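You operate a simulated robot arm through the tools that you are given. There is no shell and no other tool.

You are at the controls of a simulated two-armed robot. One attempt, no reset.

Task
Wipe up the spill on the table with the dishcloth and put it back.

The check looks at the end state, three seconds after you hand in, the way a careful person would. Anything else that was tipped, shoved, dropped, spilled or broken makes it a failure.

Robot
Two 7-joint arms with two-finger parallel grippers on one trunk, on a base that drives. Base frame: it is fixed to the floor where the robot stands at the start and does not move with it; the origin is under the middle of the robot, x ahead of it, y to its left, z up; the surface under the hand at the start is at about z = 0.75. Units: m, degrees, N and s.
The left shoulder is at the start at [0.02, 0.17, 1.078], the right one opposite. With the tool pointing down near the work surface each hand reaches from about 0.2 to 0.68 m from the robot's upright axis, wherever it stands, measured 20 degrees to its own side. Payload 3.8 kg a hand.
The tool frame of a hand sits at the grasp point between the pads (the TCP): z along the fingers, y along the line on which they close. The tips reach 0.03 m beyond it. Largest opening 0.11 m; finger width 0.02, thickness 0.01; the body of the gripper, 0.048 by 0.112 m, starts 0.055 m behind the TCP.
Orientation is told as [roll, pitch, yaw] about the base's x, y, z axes, in that order, counted from this pose: with the fingers straight down and closing along the base's y, the tool's x points along the base's -x, its y along +y and its z along -z.

Tools
- The arms move only by the tool drive_tool. It takes "left_steps", "right_steps" or both (then of equal length, played together; a hand with none holds still); each is a list of rows, each an object of numbers (a shift or turn left out is 0, a gripper value left out holds the last): "x", "y", "z": the shift along the tool's x, y, z in m; "wx", "wy", "wz": the turn, a rotation vector about the tool's x, y, z in degrees; "fingers": the finger opening in m, from 0 to 0.11. In form: [{"x": .., "y": .., "z": .., "wx": .., "wy": .., "wz": .., "fingers": ..}, ...]. A call has 1 to 20 rows; each row shifts and turns the commanded pose from where the row before left it, along the tool's axes as they then stand. A row lasts 0.2 s, in which the tool goes at most 0.05 m and 8.6 degrees; a call with a longer step from one row to the next is refused whole, and so is a gripper value outside its range. A pose out of reach is approached as far as the arm can. The call stops where the force on the tool passes 40 N (or 10 N more than at its start, if that is more) or the arm is blocked; 0.2 s more then pass. The fingers move at their own pace (about 0.072 m/s each) and stop on an object; they squeeze with about 22 N. The grip force told is the motor's: it shows also when the fingers shut on nothing. Time passes only in rows, and 0.2 s behind the last, so rows that do not move let the fingers close. The reply holds the time, the measured pose of the TCP, the force on the tool along the base axes, the opening and the grip force, in the units named above and with some noise, with the torque about the TCP (base axes, N m) and any sound that the robot's microphone picked up, and new pictures: "views" is both (left out), scene, wrist or none (wrist: the cameras of the hands that moved).
- Cameras (640 x 400 px; columns grow to the right, rows downward): "scene" is now at [0.0993, -0.0358, 1.2239]; the picture's right is [-0.40, -0.92, 0.00], its down [-0.57, 0.25, -0.79] and it looks along [0.72, -0.31, -0.62] (base axes); focal length 251 px, centre (320, 200). "left" rides on the left gripper at [0.072, -0.017, -0.103] in its tool frame; the picture's right is [0.23, 0.97, 0.00], its down [-0.76, 0.18, -0.62] and it looks along [-0.61, 0.14, 0.78] (tool axes); focal length 222 px, centre (320, 200). "right" rides on the right gripper at [0.072, 0.017, -0.103] in its tool frame; the picture's right is [-0.23, 0.97, 0.00], its down [-0.76, -0.18, -0.62] and it looks along [-0.61, -0.14, 0.78] (tool axes); focal length 222 px, centre (320, 200). There is no depth. A picture from a camera that has moved, and an enlarged one, comes with that camera's place and axes in the base frame and with its lens.
- raise_lower(by): slides the trunk up (or, below 0, down) by that many m; the arms and the scene camera ride with it, the base frame stays. It gives what a move gives, with no picture.
- base_move(legs): drives the robot by 1 to 6 legs, each [ahead, turn to the left] in m and degrees, along the robot's own axes; the way and the turn of a leg run together, so that a leg with both is an arc; at most 1.5 m and 180 degrees a leg. The arms and the cameras ride along, it lands a little off, and it stops where it bumps. It gives what a move gives, and a new picture of the scene camera.
- turn_head(pan, tilt): turns the head with the scene camera to pan (to the left, within 80 degrees either way) and tilt (down, from -29 to 69), counted from straight ahead of the robot. It gives what a move gives, and a new picture of the scene camera.
- enlarge(camera, box): a new picture of the part [left, top, right, bottom] of that camera's present view, enlarged. No time passes.
- finish_job(): hands the job in; it is judged then, once.

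Places have to be worked out from the pictures, the camera data and where the tool is seen. Open the grippers and draw the arms clear of the work before you hand the job in, unless the task says otherwise.

The tools are called after "Call:" as name(argument=value, ...) on one line, values as JSON. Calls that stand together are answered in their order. drive_tool: Moves the arms, as the interface text tells. Its arguments: {"type":"object","properties":{"left_steps":{"type":"array"},"right_steps":{"type":"array"},"views":{"type":"string","enum":["both","scene","wrist","none"]}},"required":[]} The other tools are called the same way: raise_lower (by) slides the trunk up or down; base_move (legs) drives the base; turn_head (pan, tilt) turns the head that bears the scene camera; enlarge (camera, box) takes an enlarged picture of a part of a camera's view; finish_job () hands the job in.

At the start:

```text
clock: 0.0
left_position: [0.4845, 0.0475, 0.9478]
left_ee_rot: [0.0, 0.0, -0.1]
left_wrist_force: [0.5, -0.1, 0.7]
left_ft_torque: [-0.04, 0.0, -0.01]
left_width: 0.1097
left_grasp_force: 0.1
right_position: [0.3987, -0.3793, 0.9534]
right_ee_rot: [-0.1, 0.0, 0.0]
right_wrist_force: [-0.9, 0.1, -0.7]
right_ft_torque: [0.03, 0.0, 0.01]
right_width: 0.1102
right_grasp_force: 0.1
trunk travel left (down, up): [-0.175, 0.395]
robot x, y, heading: [0.0006, -0.0008, -0.2]
head pan, tilt: [-23.5, 38.3]
```

scene: 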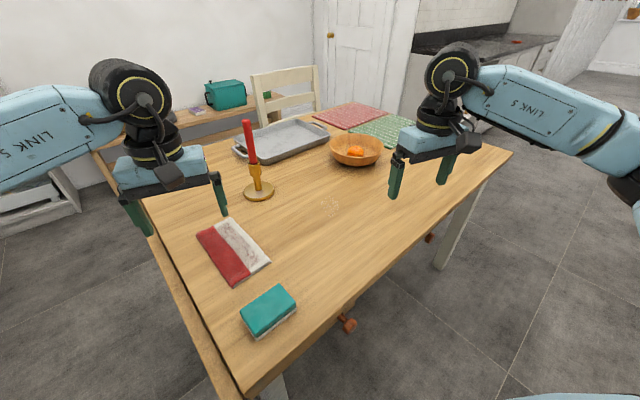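
right: 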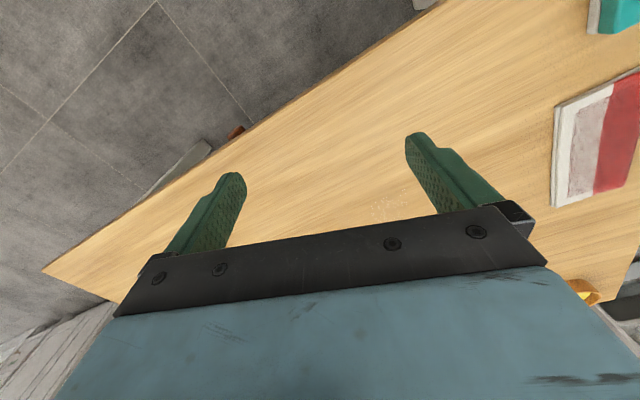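
left: 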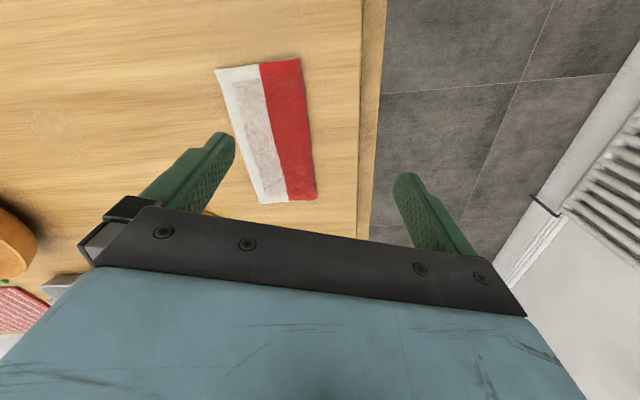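

The scene shows a folded red-white dishcloth, a sponge, a candlestick, a tray and a bowl; a faint mark near pixel (330,207) may be the spill. I'll enlarge these parts to be sure.

Call:
enlarge(camera="scene", box=[270, 160, 400, 240])

Call:
enlarge(camera="scene", box=[180, 200, 320, 350])

Call:
enlarge(camera="left", box=[0, 40, 360, 240])

Call:
enlarge(camera="right", box=[340, 140, 480, 230])

```text
4.92 times, centred on (335, 200) of scene
camera zoom: at [0.0993, -0.0358, 1.2239], right [-0.4, -0.92, 0.0], down [-0.57, 0.25, -0.79], along [0.72, -0.31, -0.62], focal length 1237 px, centre (246, 200)
```

zoom: 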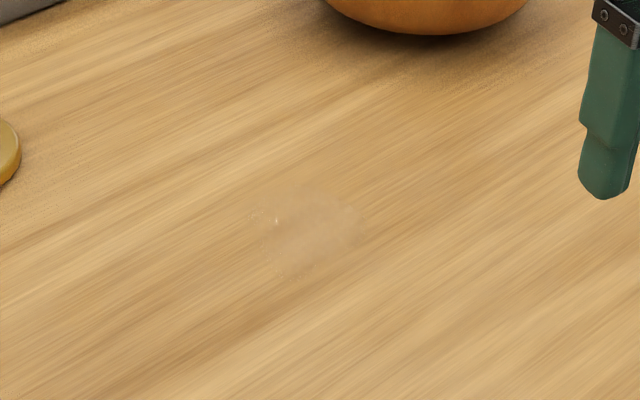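

```text
2.67 times, centred on (250, 275) of scene
camera zoom: at [0.0993, -0.0358, 1.2239], right [-0.4, -0.92, 0.0], down [-0.57, 0.25, -0.79], along [0.72, -0.31, -0.62], focal length 670 px, centre (507, 0)
```

zoom: 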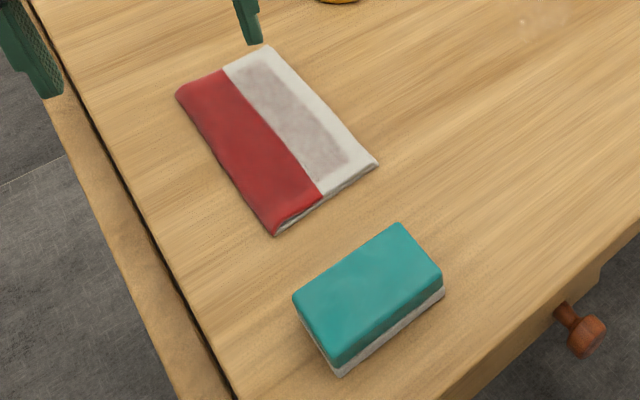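

```text
1.78 times, centred on (180, 140) of left
camera zoom: at [0.4122, 0.0308, 1.0513], right [-0.23, 0.97, 0.0], down [0.76, 0.18, 0.62], along [0.61, 0.14, -0.78], focal length 395 px, centre (569, 307)
```

zoom: 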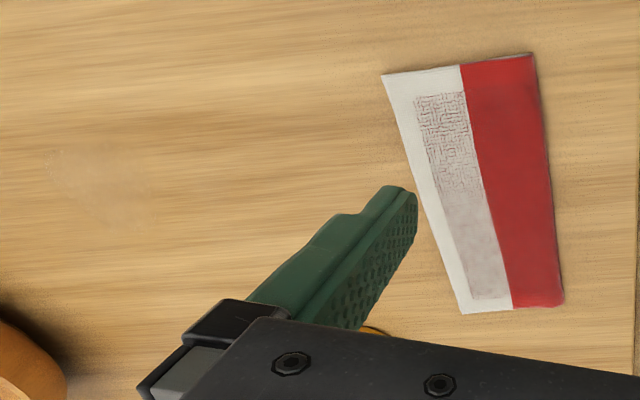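

```text
4.44 times, centred on (410, 185) of right
camera zoom: at [0.3259, -0.3616, 1.0581], right [0.23, 0.97, 0.0], down [0.76, -0.18, 0.62], along [0.61, -0.14, -0.78], focal length 987 px, centre (-80, 267)
```

zoom: 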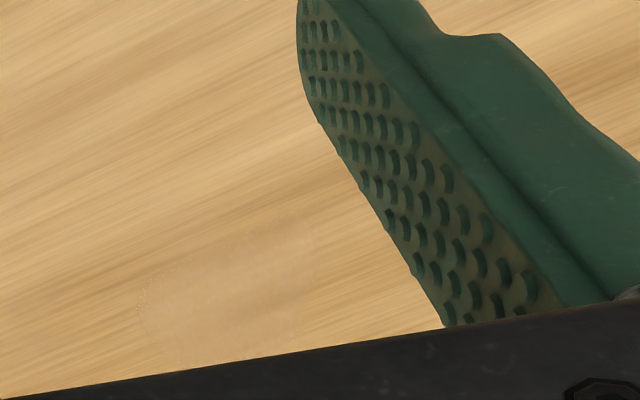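

The faint wet patch is the spill, at about (0.61, -0.295) on the table. The cloth is about 0.20 x 0.095 m, centred near (0.556, 0.0) with its long axis turned about 19° from x. The right hand suits both, so I'll move the left arm off to its own side while the right one goes over for a closer look.

Call:
drive_tool(left_steps=[{"y": 0.05}, {"y": 0.05}, {"y": 0.05}, {"y": 0.05}, {"y": 0.05}, {"y": 0.05, "x": 0.02}, {"y": 0.03, "x": 0.03}], right_steps=[{"y": 0.05}, {"y": 0.05}, {"y": 0.05}, {"y": 0.05}, {"y": 0.05}, {"y": 0.05}, {"y": 0.03}], views="both")

```text
refused: row 6 steps farther than a row can; nothing moved
```

The sixth row exceeded the 0.05 m limit; I'll split it and send the same motion again.

Call:
drive_tool(left_steps=[{"y": 0.045}, {"y": 0.048}, {"y": 0.048}, {"y": 0.048}, {"y": 0.048}, {"y": 0.04, "x": 0.02}, {"y": 0.03, "x": 0.03}], right_steps=[{"y": 0.045}, {"y": 0.048}, {"y": 0.048}, {"y": 0.048}, {"y": 0.048}, {"y": 0.048}, {"y": 0.03}], views="both")

```text
clock: 1.6
left_position: [0.436, 0.3552, 0.9475]
left_ee_rot: [-0.1, 0.1, 0.0]
left_wrist_force: [-0.5, 0.4, 0.0]
left_ft_torque: [-0.02, 0.0, 0.02]
left_width: 0.1101
left_grasp_force: 0.0
right_position: [0.4019, -0.065, 0.9523]
right_ee_rot: [0.0, -0.1, -0.1]
right_wrist_force: [-0.2, 0.1, 0.5]
right_ft_torque: [-0.01, 0.03, 0.03]
right_width: 0.1098
right_grasp_force: 0.0
trunk travel left (down, up): [-0.175, 0.395]
robot x, y, heading: [0.0013, 0.0018, -0.1]
head pan, tilt: [-23.5, 38.3]
camera scene: at [0.0988, -0.035, 1.224], right [-0.4, -0.92, 0.0], down [-0.57, 0.25, -0.79], along [0.72, -0.31, -0.62], focal length 251 px, centre (320, 200)
camera right: at [0.3283, -0.0479, 1.0573], right [0.23, 0.97, 0.0], down [0.76, -0.18, 0.62], along [0.61, -0.14, -0.78], focal length 222 px, centre (320, 200)
camera left: at [0.3638, 0.3386, 1.0512], right [-0.23, 0.97, 0.0], down [0.76, 0.18, 0.62], along [0.61, 0.14, -0.78], focal length 222 px, centre (320, 200)
```

scene: 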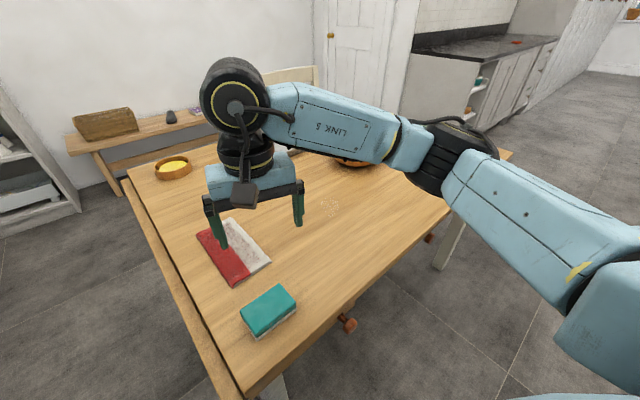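
right: 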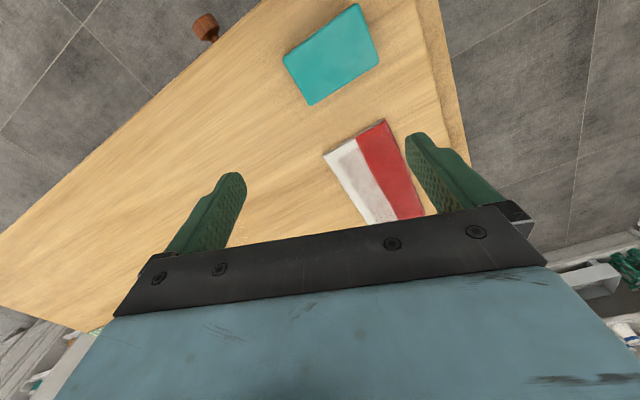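
left: 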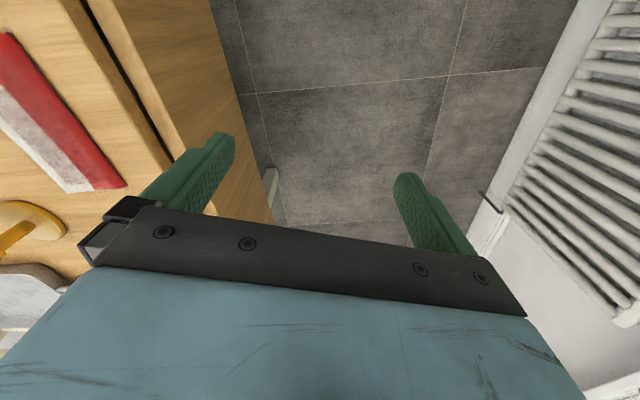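

The right hand is near the cloth now and another small yellow dish shows far back on the table. I'll enlarge the cloth in both cameras to fix its corners and thickness.

Call:
enlarge(camera="right", box=[260, 90, 500, 240])

Call:
enlarge(camera="scene", box=[180, 205, 300, 295])

Call:
enlarge(camera="left", box=[0, 0, 240, 150])

```text
2.67 times, centred on (380, 165) of right
camera zoom: at [0.3283, -0.0479, 1.0573], right [0.23, 0.97, 0.0], down [0.76, -0.18, 0.62], along [0.61, -0.14, -0.78], focal length 592 px, centre (160, 293)
```

zoom: 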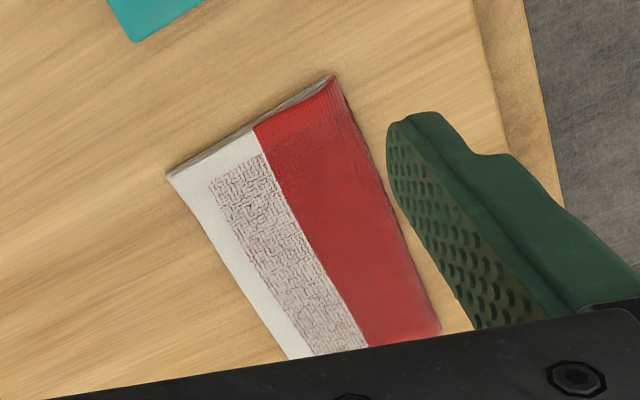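

```text
4.44 times, centred on (240, 250) of scene
camera zoom: at [0.0988, -0.035, 1.224], right [-0.4, -0.92, 0.0], down [-0.57, 0.25, -0.79], along [0.72, -0.31, -0.62], focal length 1117 px, centre (676, -22)
```

zoom: 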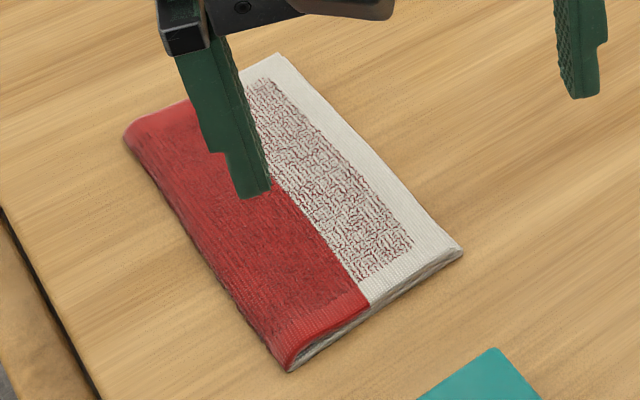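

```text
2.67 times, centred on (120, 75) of left
camera zoom: at [0.3638, 0.3386, 1.0512], right [-0.23, 0.97, 0.0], down [0.76, 0.18, 0.62], along [0.61, 0.14, -0.78], focal length 592 px, centre (853, 533)
```

zoom: 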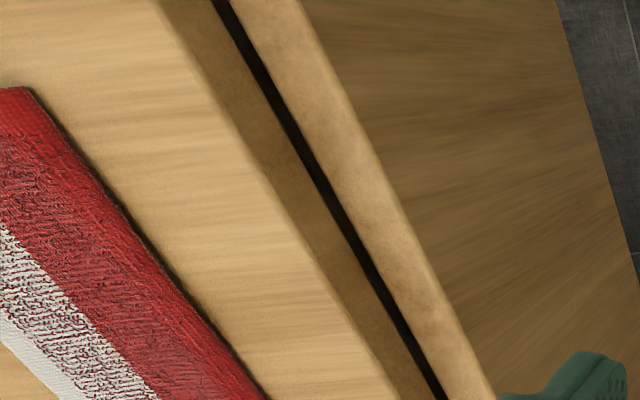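

The cloth works out to a centre of about (0.556, -0.003), about 0.098 wide, with its long axis at 18°. The fingers can just straddle that width, so I'll hover over the centre with yaw 18° and check the alignment before going down.

Call:
drive_tool(right_steps=[{"x": -0.0385, "y": 0.0155, "z": 0.01}, {"x": -0.0385, "y": 0.0155, "z": 0.01}, {"x": -0.0385, "y": 0.0155, "z": 0.01}, {"x": -0.0385, "y": 0.0155, "z": 0.01}, {"wz": -6, "fingers": 0.11}, {"wz": -6}, {"wz": -6}], views="both")

```text
clock: 3.2
left_position: [0.4368, 0.3546, 0.9484]
left_ee_rot: [0.0, 0.0, 0.0]
left_wrist_force: [-0.5, 0.3, 0.3]
left_ft_torque: [-0.03, -0.01, 0.01]
left_width: 0.11
left_grasp_force: 0.2
right_position: [0.5534, -0.0008, 0.913]
right_ee_rot: [0.0, 0.1, 18.1]
right_wrist_force: [-0.3, 0.1, 0.0]
right_ft_torque: [0.0, 0.0, -0.02]
right_width: 0.1102
right_grasp_force: 0.1
trunk travel left (down, up): [-0.175, 0.395]
robot x, y, heading: [-0.002, -0.0017, 0.3]
head pan, tilt: [-23.5, 38.3]
camera scene: at [0.0993, -0.0358, 1.2239], right [-0.4, -0.92, 0.0], down [-0.57, 0.25, -0.79], along [0.72, -0.31, -0.62], focal length 251 px, centre (320, 200)
camera right: at [0.4783, -0.0072, 1.0175], right [-0.09, 1.0, 0.0], down [0.78, 0.07, 0.62], along [0.62, 0.05, -0.78], focal length 222 px, centre (320, 200)
```

scene: 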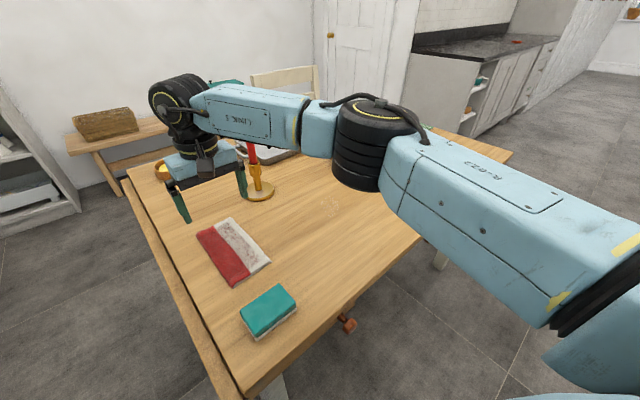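
right: 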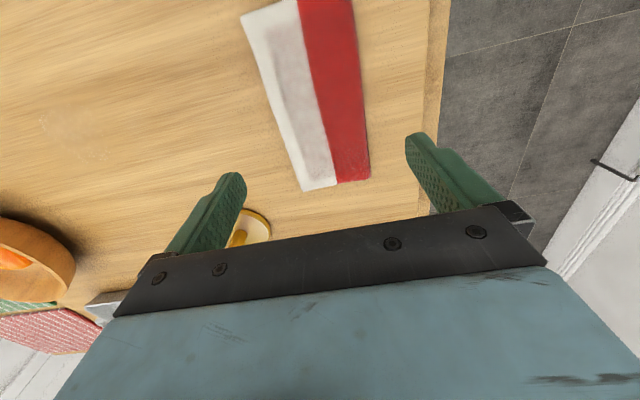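

From two cameras the cloth's edges sit 0.049 m either side of a line about 2 mm toward -y of the tool's present line, with a matching 18° yaw. I'll shift that 2 mm and descend to about z=0.835 (tips still above the cloth) to check clearance on both sides.

Call:
drive_tool(right_steps=[{"y": -0.0023, "x": -0.004, "z": 0.03}, {"z": 0.03}, {"z": 0.02}, {}], views="both")

Call:
enlarge(camera="right", box=[180, 60, 500, 260])

Call:
enlarge(camera="scene", box=[160, 180, 300, 290])

```text
clock: 4.2
left_position: [0.4351, 0.3541, 0.947]
left_ee_rot: [0.0, 0.0, 0.0]
left_wrist_force: [-0.8, 0.1, 0.4]
left_ft_torque: [0.02, -0.01, -0.03]
left_width: 0.1099
left_grasp_force: 0.1
right_position: [0.56, -0.0009, 0.8327]
right_ee_rot: [0.0, -0.1, 18.0]
right_wrist_force: [0.2, 0.1, -1.3]
right_ft_torque: [0.02, -0.04, 0.01]
right_width: 0.1099
right_grasp_force: 0.0
trunk travel left (down, up): [-0.175, 0.395]
robot x, y, heading: [0.0022, -0.0006, -0.2]
head pan, tilt: [-23.5, 38.3]
camera scene: at [0.0993, -0.0358, 1.224], right [-0.4, -0.92, 0.0], down [-0.57, 0.25, -0.79], along [0.72, -0.31, -0.62], focal length 251 px, centre (320, 200)
camera right: at [0.4839, -0.0079, 0.9369], right [-0.08, 1.0, 0.0], down [0.78, 0.07, 0.62], along [0.62, 0.05, -0.78], focal length 222 px, centre (320, 200)
```

scene: 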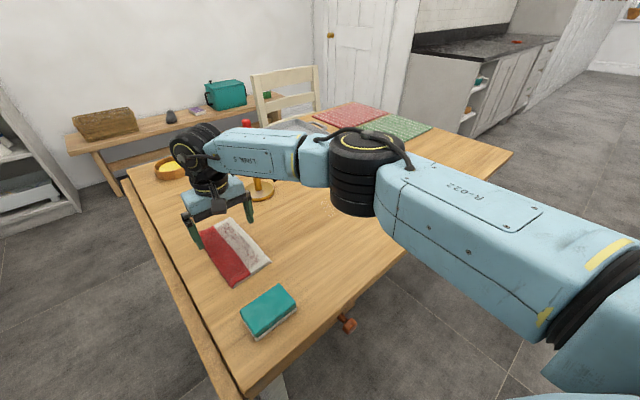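
right: 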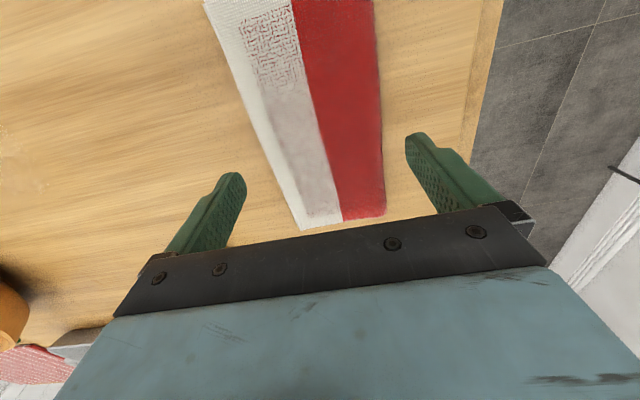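

```text
2.00 times, centred on (340, 160) of right
camera zoom: at [0.4839, -0.0079, 0.9369], right [-0.08, 1.0, 0.0], down [0.78, 0.07, 0.62], along [0.62, 0.05, -0.78], focal length 444 px, centre (280, 280)
```

zoom: 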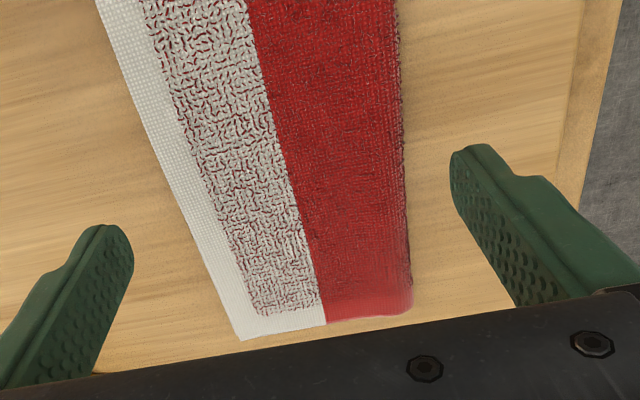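

```text
3.64 times, centred on (230, 235) of scene
camera zoom: at [0.0993, -0.0358, 1.224], right [-0.4, -0.92, 0.0], down [-0.57, 0.25, -0.79], along [0.72, -0.31, -0.62], focal length 914 px, centre (647, 73)
```

zoom: 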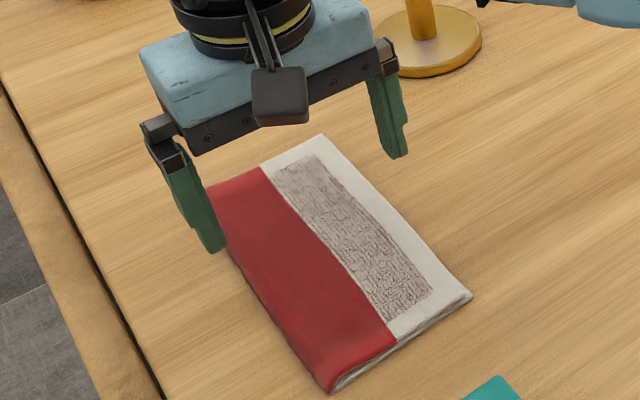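

From the close view, the cloth edges lie 0.048 and 0.0505 m from the tool's centre line, so a 1.2 mm shift centres it inside the 0.055 m half-opening. I'll descend in two stages to z≈0.788 while watching force.

Call:
drive_tool(right_steps=[{"y": 0.0012, "z": 0.015}, {"z": 0.015}, {"z": 0.01}, {"z": 0.005}, {}], views="both")

Call:
enlarge(camera="scene", box=[160, 180, 300, 290])

Call:
enlarge(camera="right", box=[180, 60, 500, 260])

```text
clock: 5.4
left_position: [0.4365, 0.3548, 0.9473]
left_ee_rot: [0.0, 0.0, 0.0]
left_wrist_force: [0.4, -0.2, 0.1]
left_ft_torque: [-0.01, 0.0, -0.02]
left_width: 0.1101
left_grasp_force: 0.1
right_position: [0.5561, -0.0002, 0.7872]
right_ee_rot: [0.0, 0.1, 18.1]
right_wrist_force: [-0.6, 0.2, 0.4]
right_ft_torque: [0.0, 0.01, -0.02]
right_width: 0.1102
right_grasp_force: 0.1
trunk travel left (down, up): [-0.175, 0.395]
robot x, y, heading: [-0.0001, 0.002, 0.1]
head pan, tilt: [-23.5, 38.3]
camera scene: at [0.0993, -0.0358, 1.2239], right [-0.4, -0.92, 0.0], down [-0.57, 0.25, -0.79], along [0.72, -0.31, -0.62], focal length 251 px, centre (320, 200)
camera right: at [0.482, -0.0069, 0.8923], right [-0.08, 1.0, 0.0], down [0.78, 0.07, 0.62], along [0.62, 0.05, -0.78], focal length 222 px, centre (320, 200)
```

scene: 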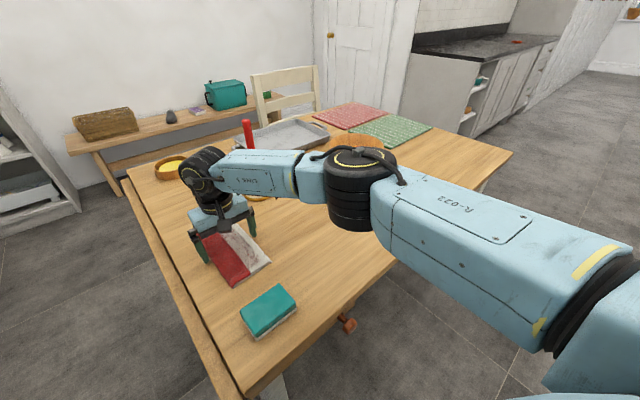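
right: 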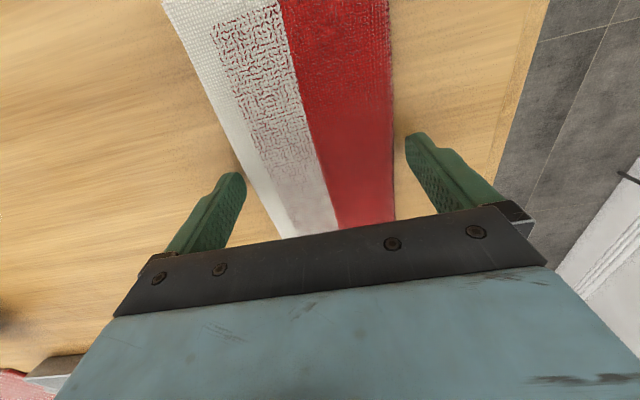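

```text
3.64 times, centred on (230, 235) of scene
camera zoom: at [0.0993, -0.0358, 1.2239], right [-0.4, -0.92, 0.0], down [-0.57, 0.25, -0.79], along [0.72, -0.31, -0.62], focal length 914 px, centre (647, 73)
```

zoom: 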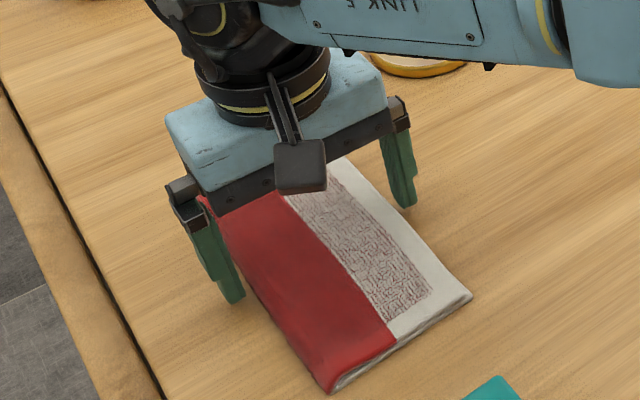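

```text
2.00 times, centred on (340, 160) of right
camera zoom: at [0.482, -0.0069, 0.8923], right [-0.08, 1.0, 0.0], down [0.78, 0.07, 0.62], along [0.62, 0.05, -0.78], focal length 444 px, centre (280, 280)
```

zoom: 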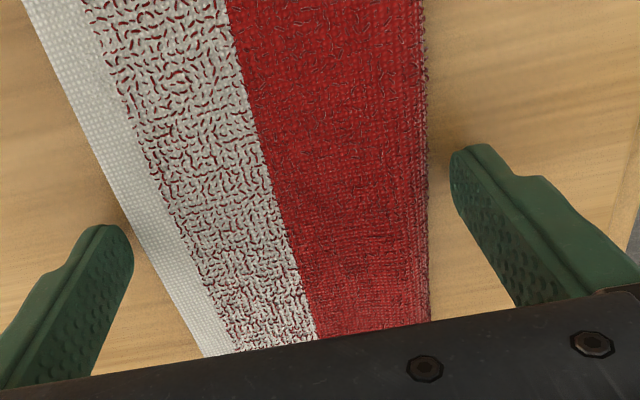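

The fingertips straddle the cloth at about 7 mm above the table with free space on both sides. I'll go 3 mm lower and close gently to 0.092 to feel how the cloth responds.

Call:
drive_tool(right_steps=[{"z": 0.003, "y": -0.001}, {"fingers": 0.1}, {"fingers": 0.096}, {"fingers": 0.092}, {}], views="both")

Call:
enlarge(camera="right", box=[180, 60, 500, 260])

Call:
enlarge(camera="scene", box=[160, 180, 300, 290])

```text
clock: 6.6
left_position: [0.4369, 0.3544, 0.9474]
left_ee_rot: [-0.1, 0.1, 0.0]
left_wrist_force: [-0.2, -0.9, 0.3]
left_ft_torque: [0.0, -0.03, 0.03]
left_width: 0.1103
left_grasp_force: 0.0
right_position: [0.5576, -0.0011, 0.7853]
right_ee_rot: [-0.1, -0.1, 18.0]
right_wrist_force: [0.3, 0.2, 0.2]
right_ft_torque: [0.0, 0.0, 0.0]
right_width: 0.0917
right_grasp_force: 0.1
trunk travel left (down, up): [-0.175, 0.395]
robot x, y, heading: [0.0006, -0.0006, -0.1]
head pan, tilt: [-23.5, 38.3]
camera scene: at [0.0993, -0.0358, 1.2239], right [-0.4, -0.92, 0.0], down [-0.57, 0.25, -0.79], along [0.72, -0.31, -0.62], focal length 251 px, centre (320, 200)
camera right: at [0.4825, -0.0086, 0.8897], right [-0.08, 1.0, 0.0], down [0.78, 0.07, 0.62], along [0.62, 0.05, -0.78], focal length 222 px, centre (320, 200)
```

scene: 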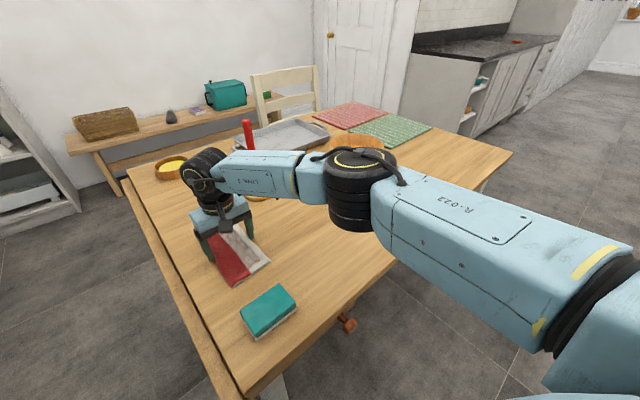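
right: 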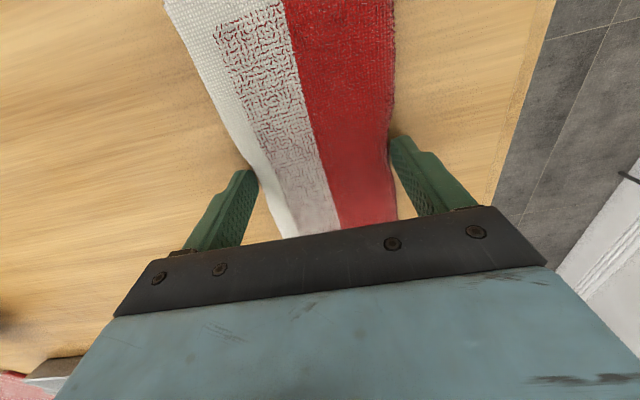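

```text
2.00 times, centred on (340, 160) of right
camera zoom: at [0.4825, -0.0086, 0.8897], right [-0.08, 1.0, 0.0], down [0.78, 0.07, 0.62], along [0.62, 0.05, -0.78], focal length 444 px, centre (280, 280)
```

zoom: 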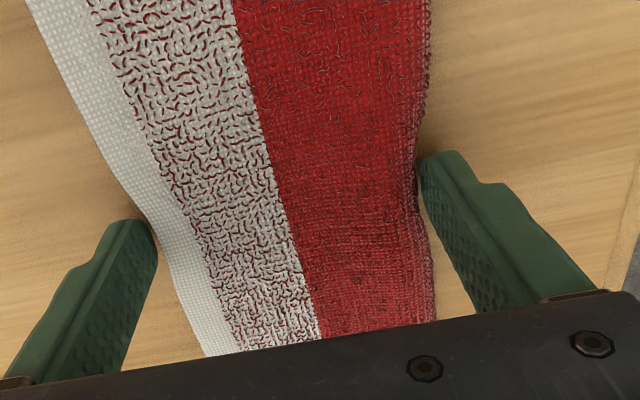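

```text
3.64 times, centred on (230, 235) of scene
camera zoom: at [0.0993, -0.0358, 1.2239], right [-0.4, -0.92, 0.0], down [-0.57, 0.25, -0.79], along [0.72, -0.31, -0.62], focal length 914 px, centre (647, 73)
```

zoom: 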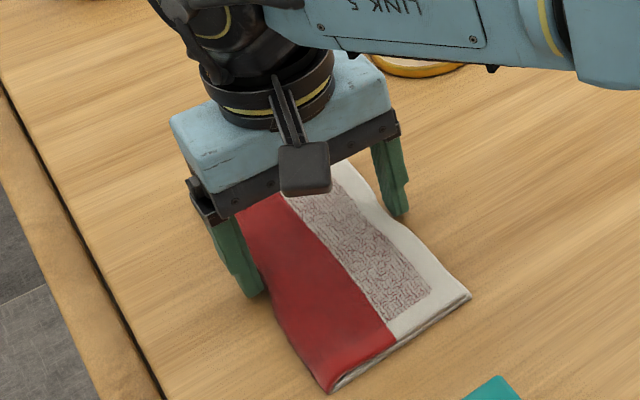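

The cloth is soft: its edges give way under the fingers with almost no force. I'll close further in small steps to see whether it gathers up into a firm grip.

Call:
drive_tool(right_steps=[{"fingers": 0.085}, {"fingers": 0.075}, {}], views="wrist")

Call:
enlarge(camera="right", box=[180, 60, 500, 260])

Call:
enlarge(camera="scene", box=[160, 180, 300, 290])

```text
clock: 7.4
left_position: [0.437, 0.3539, 0.9481]
left_ee_rot: [0.0, 0.0, -0.1]
left_wrist_force: [0.4, -0.5, -0.1]
left_ft_torque: [0.0, 0.03, 0.02]
left_width: 0.1097
left_grasp_force: 0.2
right_position: [0.5569, -0.0009, 0.7853]
right_ee_rot: [-0.1, 0.0, 18.0]
right_wrist_force: [-0.3, 0.8, -0.2]
right_ft_torque: [-0.06, -0.07, 0.01]
right_width: 0.0751
right_grasp_force: 0.2
trunk travel left (down, up): [-0.175, 0.395]
robot x, y, heading: [0.0008, 0.0007, 0.0]
head pan, tilt: [-23.5, 38.3]
camera right: at [0.4825, -0.0085, 0.8897], right [-0.08, 1.0, 0.0], down [0.78, 0.07, 0.62], along [0.62, 0.05, -0.78], focal length 222 px, centre (320, 200)
```

right: 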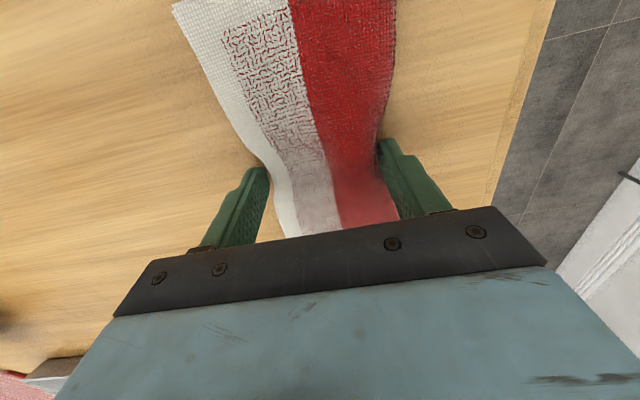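

```text
2.00 times, centred on (340, 160) of right
camera zoom: at [0.4825, -0.0085, 0.8897], right [-0.08, 1.0, 0.0], down [0.78, 0.07, 0.62], along [0.62, 0.05, -0.78], focal length 444 px, centre (280, 280)
```

zoom: 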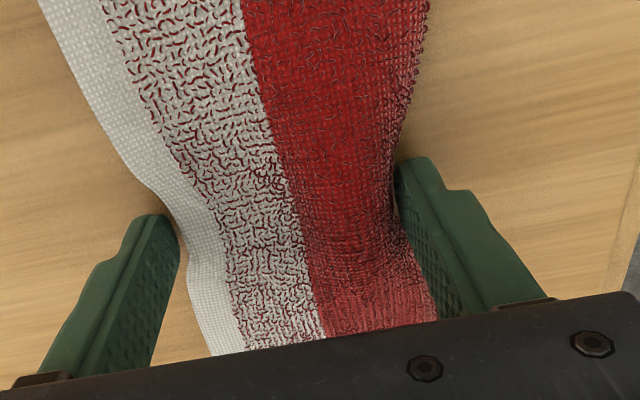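

```text
3.64 times, centred on (230, 235) of scene
camera zoom: at [0.0993, -0.0358, 1.2239], right [-0.4, -0.92, 0.0], down [-0.57, 0.25, -0.79], along [0.72, -0.31, -0.62], focal length 914 px, centre (647, 73)
```

zoom: 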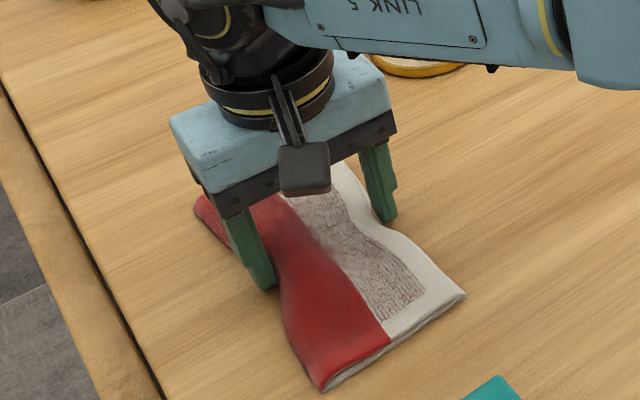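

The cloth buckles upward in the middle as it gathers. Before gathering it further I'll reopen the fingers once to see whether it springs back flat.

Call:
drive_tool(right_steps=[{"fingers": 0.11}, {}, {}], views="wrist")

Call:
enlarge(camera="scene", box=[160, 180, 300, 290])

```text
clock: 8.2
left_position: [0.437, 0.3556, 0.9483]
left_ee_rot: [0.0, 0.0, 0.0]
left_wrist_force: [0.5, 0.3, -0.6]
left_ft_torque: [0.0, 0.0, -0.02]
left_width: 0.1101
left_grasp_force: 0.1
right_position: [0.5578, -0.0004, 0.7857]
right_ee_rot: [0.0, 0.0, 18.0]
right_wrist_force: [0.1, -0.1, -0.3]
right_ft_torque: [0.0, -0.03, 0.0]
right_width: 0.1101
right_grasp_force: 0.2
trunk travel left (down, up): [-0.175, 0.395]
robot x, y, heading: [0.001, 0.0003, -0.1]
head pan, tilt: [-23.5, 38.3]
camera right: at [0.4825, -0.0085, 0.8897], right [-0.08, 1.0, 0.0], down [0.78, 0.07, 0.62], along [0.62, 0.05, -0.78], focal length 222 px, centre (320, 200)
```

right: 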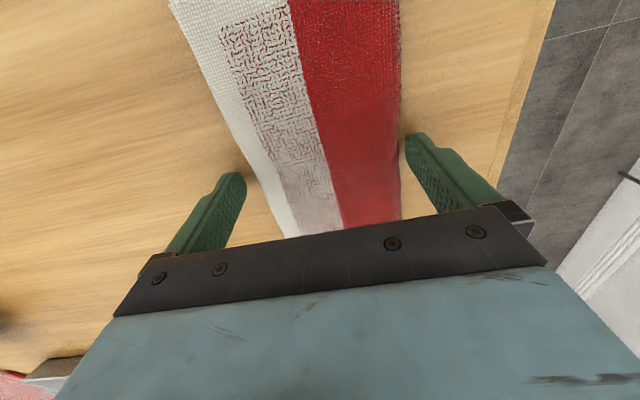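

```text
3.64 times, centred on (230, 235) of scene
camera zoom: at [0.0993, -0.0358, 1.2239], right [-0.4, -0.92, 0.0], down [-0.57, 0.25, -0.79], along [0.72, -0.31, -0.62], focal length 914 px, centre (647, 73)
```

zoom: 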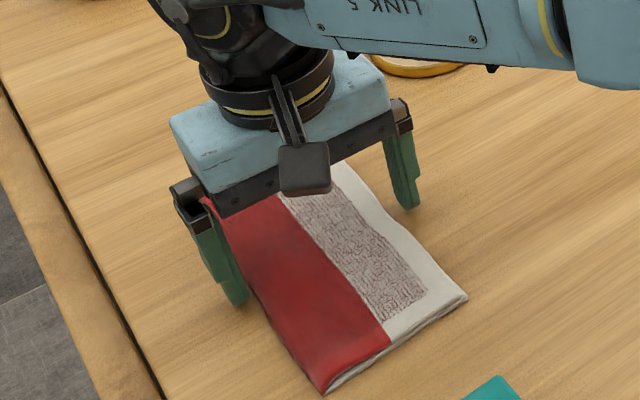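

It springs back flat, so the gathered grip is safe for putting it back neatly. Now I'll close fully and let the grip settle.

Call:
drive_tool(right_steps=[{"fingers": 0.08}, {"fingers": 0.06}, {"fingers": 0.04}, {"fingers": 0.02}, {"fingers": 0.0}, {}, {}], views="wrist")

Call:
enlarge(camera="scene", box=[160, 180, 300, 290])

```text
clock: 9.8
left_position: [0.4356, 0.3554, 0.9478]
left_ee_rot: [0.0, 0.0, 0.1]
left_wrist_force: [0.1, -1.0, -0.5]
left_ft_torque: [0.01, -0.01, 0.01]
left_width: 0.1102
left_grasp_force: 0.1
right_position: [0.5581, -0.0026, 0.7864]
right_ee_rot: [0.0, -0.2, 18.0]
right_wrist_force: [1.7, -2.2, 7.0]
right_ft_torque: [-0.01, -0.05, -0.02]
right_width: 0.0123
right_grasp_force: 21.8
trunk travel left (down, up): [-0.175, 0.395]
robot x, y, heading: [0.0034, -0.0008, -0.4]
head pan, tilt: [-23.5, 38.3]
camera right: at [0.4824, -0.0087, 0.8902], right [-0.08, 1.0, 0.0], down [0.78, 0.07, 0.62], along [0.62, 0.05, -0.78], focal length 222 px, centre (320, 200)
```

right: 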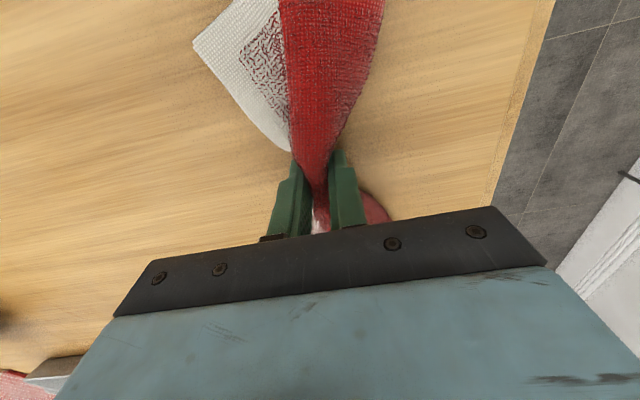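

```text
3.64 times, centred on (230, 235) of scene
camera zoom: at [0.0989, -0.0359, 1.224], right [-0.4, -0.92, 0.0], down [-0.57, 0.25, -0.79], along [0.72, -0.31, -0.62], focal length 914 px, centre (647, 73)
```

zoom: 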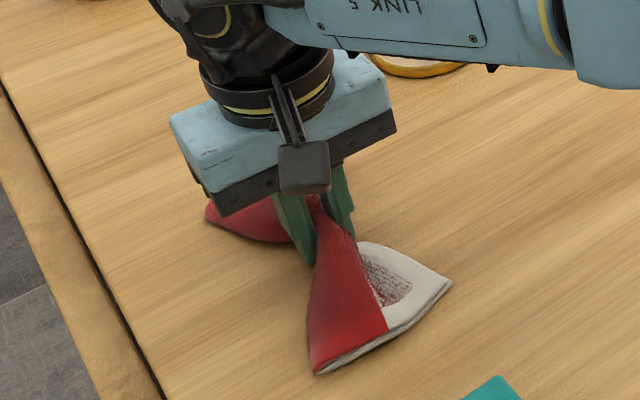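

The cloth is gripped firmly (12 mm, about 22 N) in a bow-tie shape. I'll lift it about 6 cm and carry it to about (0.54, -0.17), short of the spill and well clear of the candlestick.

Call:
drive_tool(right_steps=[{"z": -0.02}, {"z": -0.02}, {"z": -0.02}, {"x": 0.0172, "y": -0.0383}, {"x": 0.0172, "y": -0.0383}, {"x": 0.0172, "y": -0.0383}, {"x": 0.0172, "y": -0.0383}, {}], views="both")

```text
clock: 11.6
left_position: [0.4364, 0.3559, 0.948]
left_ee_rot: [0.0, 0.0, 0.0]
left_wrist_force: [-0.1, -0.7, -0.5]
left_ft_torque: [-0.02, 0.01, 0.01]
left_width: 0.11
left_grasp_force: 0.1
right_position: [0.5401, -0.1688, 0.8461]
right_ee_rot: [0.0, 0.0, 18.1]
right_wrist_force: [-0.6, -0.1, -0.5]
right_ft_torque: [0.0, 0.01, 0.0]
right_width: 0.012
right_grasp_force: 21.8
trunk travel left (down, up): [-0.175, 0.395]
robot x, y, heading: [0.0011, 0.0014, 0.0]
head pan, tilt: [-23.5, 38.3]
camera scene: at [0.0994, -0.0355, 1.2239], right [-0.4, -0.92, 0.0], down [-0.57, 0.25, -0.79], along [0.72, -0.31, -0.62], focal length 251 px, centre (320, 200)
camera right: at [0.4657, -0.1772, 0.9501], right [-0.08, 1.0, 0.0], down [0.78, 0.07, 0.62], along [0.62, 0.05, -0.78], focal length 222 px, centre (320, 200)
```

scene: 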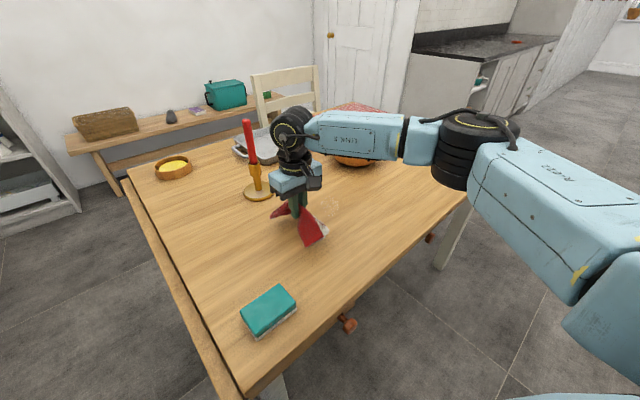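
right: 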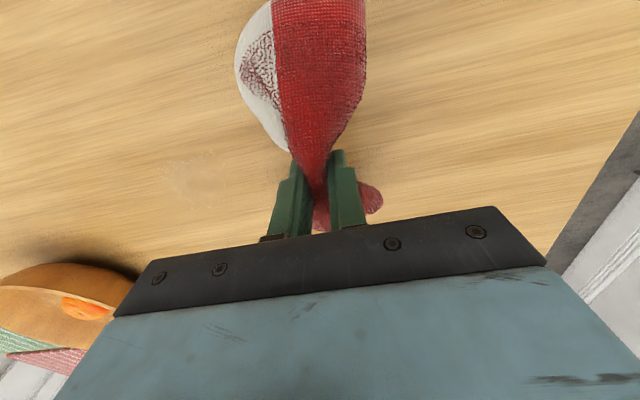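

The cloth hangs well in the grip, and the wrist camera places the spill at about (0.609, -0.297). I'll enlarge it to get its extent.

Call:
enlarge(camera="right", box=[120, 120, 280, 220])

Call:
enlarge(camera="scene", box=[240, 130, 380, 260])

```text
4.00 times, centred on (200, 170) of right
camera zoom: at [0.4657, -0.1772, 0.9501], right [-0.08, 1.0, 0.0], down [0.78, 0.07, 0.62], along [0.62, 0.05, -0.78], focal length 888 px, centre (800, 320)
```

zoom: 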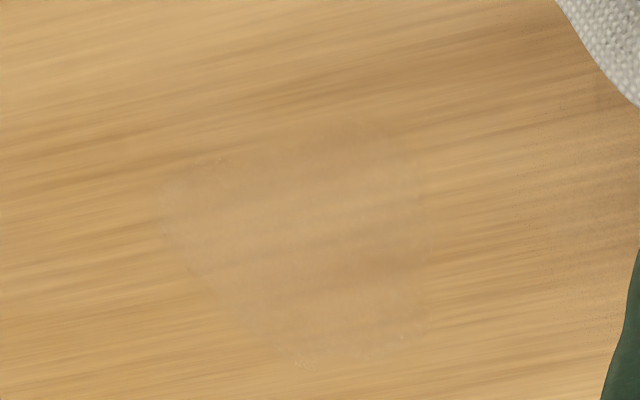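

```text
3.08 times, centred on (310, 195) of scene
camera zoom: at [0.0994, -0.0355, 1.2239], right [-0.4, -0.92, 0.0], down [-0.57, 0.25, -0.79], along [0.72, -0.31, -0.62], focal length 773 px, centre (351, 215)
```

zoom: 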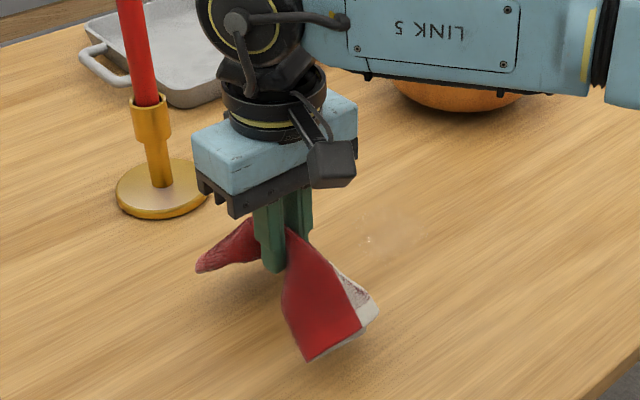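

The spill spans about x 0.57–0.65, y -0.333 to -0.266. I'll move to (0.555, -0.205), just beside it, and lower the cloth onto the table.

Call:
drive_tool(right_steps=[{"x": -0.0032, "y": -0.0389}, {"z": 0.02}, {"z": 0.02}, {"z": 0.015}, {"z": 0.006}, {}], views="both")

```text
clock: 13.0
left_position: [0.4359, 0.3544, 0.9481]
left_ee_rot: [0.1, 0.1, 0.1]
left_wrist_force: [0.6, -1.0, 0.7]
left_ft_torque: [-0.02, -0.01, 0.01]
left_width: 0.1097
left_grasp_force: 0.1
right_position: [0.5551, -0.204, 0.786]
right_ee_rot: [0.0, -0.2, 18.0]
right_wrist_force: [0.3, -0.7, 10.5]
right_ft_torque: [-0.1, -0.01, -0.03]
right_width: 0.0119
right_grasp_force: 21.9
trunk travel left (down, up): [-0.175, 0.395]
robot x, y, heading: [-0.0007, 0.0016, 0.1]
head pan, tilt: [-23.5, 38.3]
camera scene: at [0.0986, -0.0356, 1.2241], right [-0.4, -0.92, 0.0], down [-0.57, 0.25, -0.79], along [0.72, -0.31, -0.62], focal length 251 px, centre (320, 200)
camera right: at [0.4788, -0.21, 0.89], right [-0.08, 1.0, 0.0], down [0.78, 0.06, 0.63], along [0.62, 0.05, -0.78], focal length 222 px, centre (320, 200)
```

scene: 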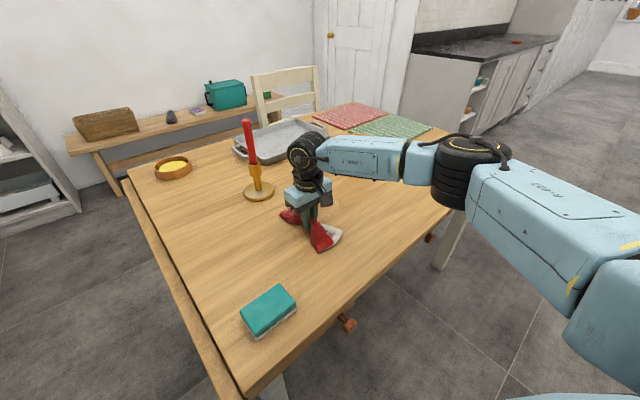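
right: 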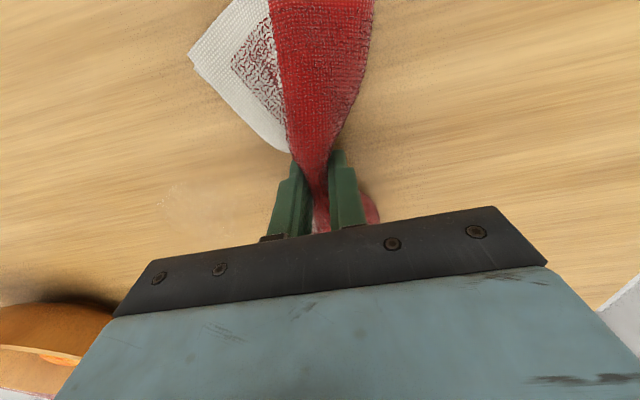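

The cloth is on the table with about 10 N pressing down, right beside the spill. I'll sweep it sideways across the spill to y≈-0.37.

Call:
drive_tool(right_steps=[{"x": 0.00865, "y": -0.0266}, {"x": 0.00865, "y": -0.0266}, {"x": 0.00865, "y": -0.0266}, {"x": 0.00865, "y": -0.0266}, {"x": 0.00865, "y": -0.0266}, {"x": 0.00865, "y": -0.0266}, {}], views="both")

```text
clock: 14.6
left_position: [0.4366, 0.3551, 0.9469]
left_ee_rot: [-0.1, 0.0, 0.0]
left_wrist_force: [0.1, 0.3, 1.0]
left_ft_torque: [0.0, -0.03, 0.04]
left_width: 0.11
left_grasp_force: 0.0
right_position: [0.5529, -0.3286, 0.7842]
right_ee_rot: [0.0, 0.1, 18.0]
right_wrist_force: [0.1, 1.9, 7.9]
right_ft_torque: [0.06, 0.05, 0.01]
right_width: 0.0119
right_grasp_force: 21.6
right hand out of reach, approached as far as the arm can: row 5, 6
trunk travel left (down, up): [-0.175, 0.395]
robot x, y, heading: [0.0006, 0.0004, 0.0]
head pan, tilt: [-23.5, 38.3]
camera scene: at [0.0986, -0.0353, 1.224], right [-0.4, -0.92, 0.0], down [-0.57, 0.25, -0.79], along [0.72, -0.31, -0.62], focal length 251 px, centre (320, 200)
camera right: at [0.4788, -0.3353, 0.8895], right [-0.08, 1.0, 0.0], down [0.78, 0.07, 0.62], along [0.62, 0.05, -0.78], focal length 222 px, centre (320, 200)
```

scene: 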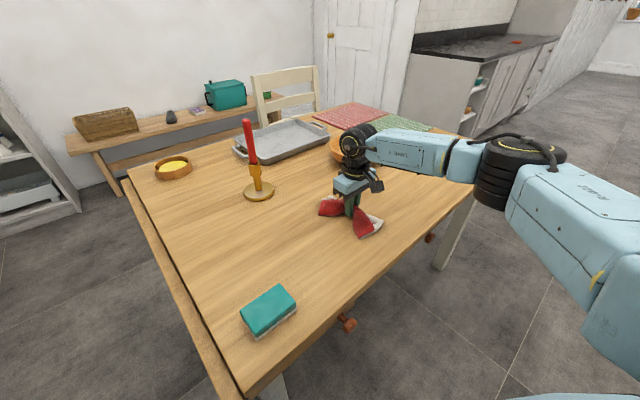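
right: 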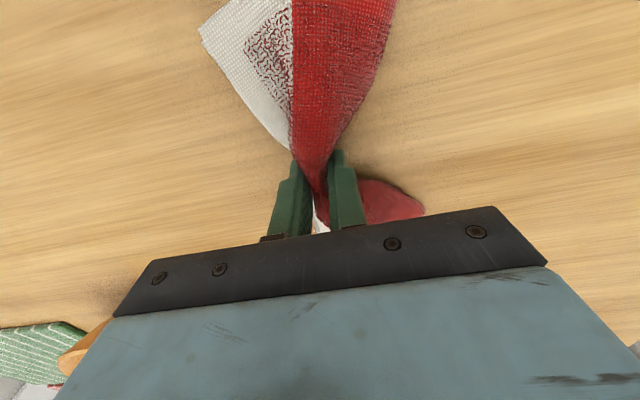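

The sweep passed over the spill but the arm ran out of reach at y≈-0.33 with this yaw. I'll back off in +y and see where the commanded pose resumes and how the spill area looks.

Call:
drive_tool(right_steps=[{"x": -0.00865, "y": 0.0266}, {"x": -0.00865, "y": 0.0266}, {"x": -0.00865, "y": 0.0266}, {"x": -0.00865, "y": 0.0266}, {}], views="both")

Call:
enlarge(camera="right", box=[100, 100, 340, 250])

Call:
enlarge(camera="scene", box=[270, 160, 400, 240])

```text
clock: 15.8
left_position: [0.4356, 0.3539, 0.9472]
left_ee_rot: [0.0, 0.0, 0.0]
left_wrist_force: [-0.9, 0.1, 0.0]
left_ft_torque: [0.02, -0.04, 0.02]
left_width: 0.11
left_grasp_force: 0.1
right_position: [0.5518, -0.2177, 0.7865]
right_ee_rot: [0.2, 0.0, 18.0]
right_wrist_force: [-0.4, -0.3, 0.6]
right_ft_torque: [0.04, 0.05, -0.03]
right_width: 0.0118
right_grasp_force: 21.6
trunk travel left (down, up): [-0.175, 0.395]
robot x, y, heading: [0.0003, 0.0011, -0.1]
head pan, tilt: [-23.5, 38.3]
camera scene: at [0.0992, -0.0358, 1.2239], right [-0.4, -0.92, 0.0], down [-0.57, 0.25, -0.79], along [0.72, -0.31, -0.62], focal length 251 px, centre (320, 200)
camera right: at [0.477, -0.2247, 0.8911], right [-0.08, 1.0, 0.0], down [0.78, 0.07, 0.62], along [0.62, 0.05, -0.78], focal length 222 px, centre (320, 200)
```

scene: 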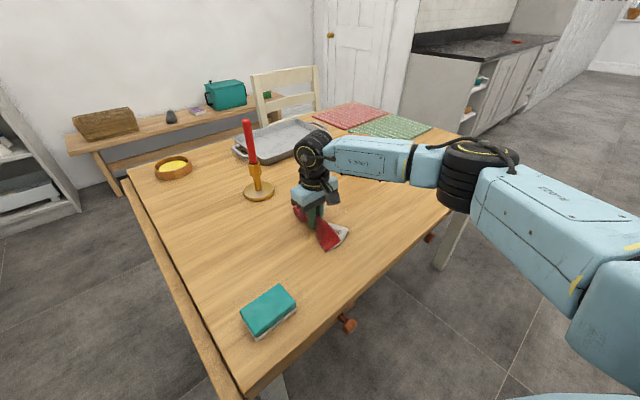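
right: 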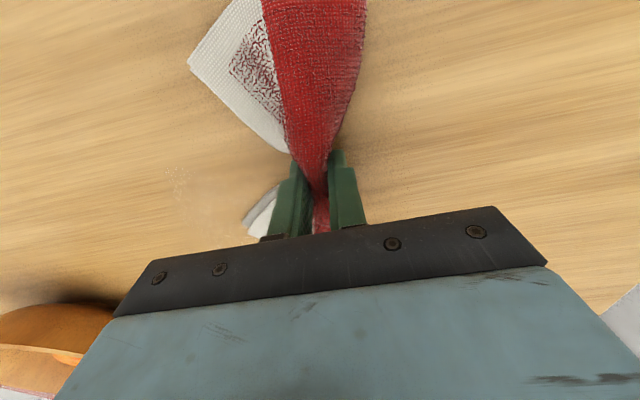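

```text
2.67 times, centred on (220, 175) of right
camera zoom: at [0.477, -0.2247, 0.8911], right [-0.08, 1.0, 0.0], down [0.78, 0.07, 0.62], along [0.62, 0.05, -0.78], focal length 592 px, centre (587, 267)
```

zoom: 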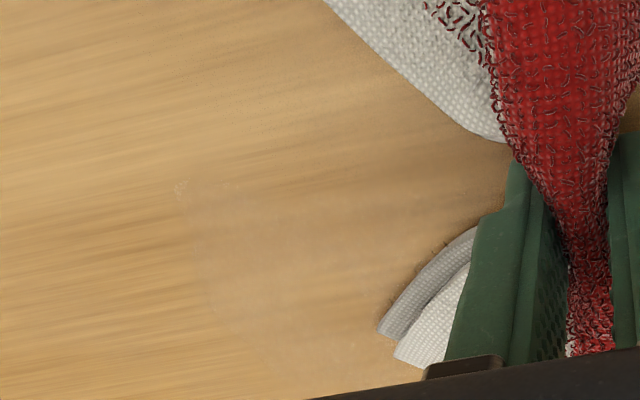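

```text
4.92 times, centred on (335, 200) of scene
camera zoom: at [0.0992, -0.0358, 1.2239], right [-0.4, -0.92, 0.0], down [-0.57, 0.25, -0.79], along [0.72, -0.31, -0.62], focal length 1237 px, centre (246, 200)
```

zoom: 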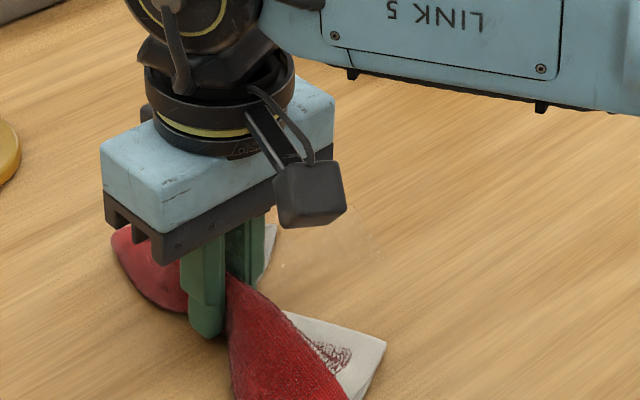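

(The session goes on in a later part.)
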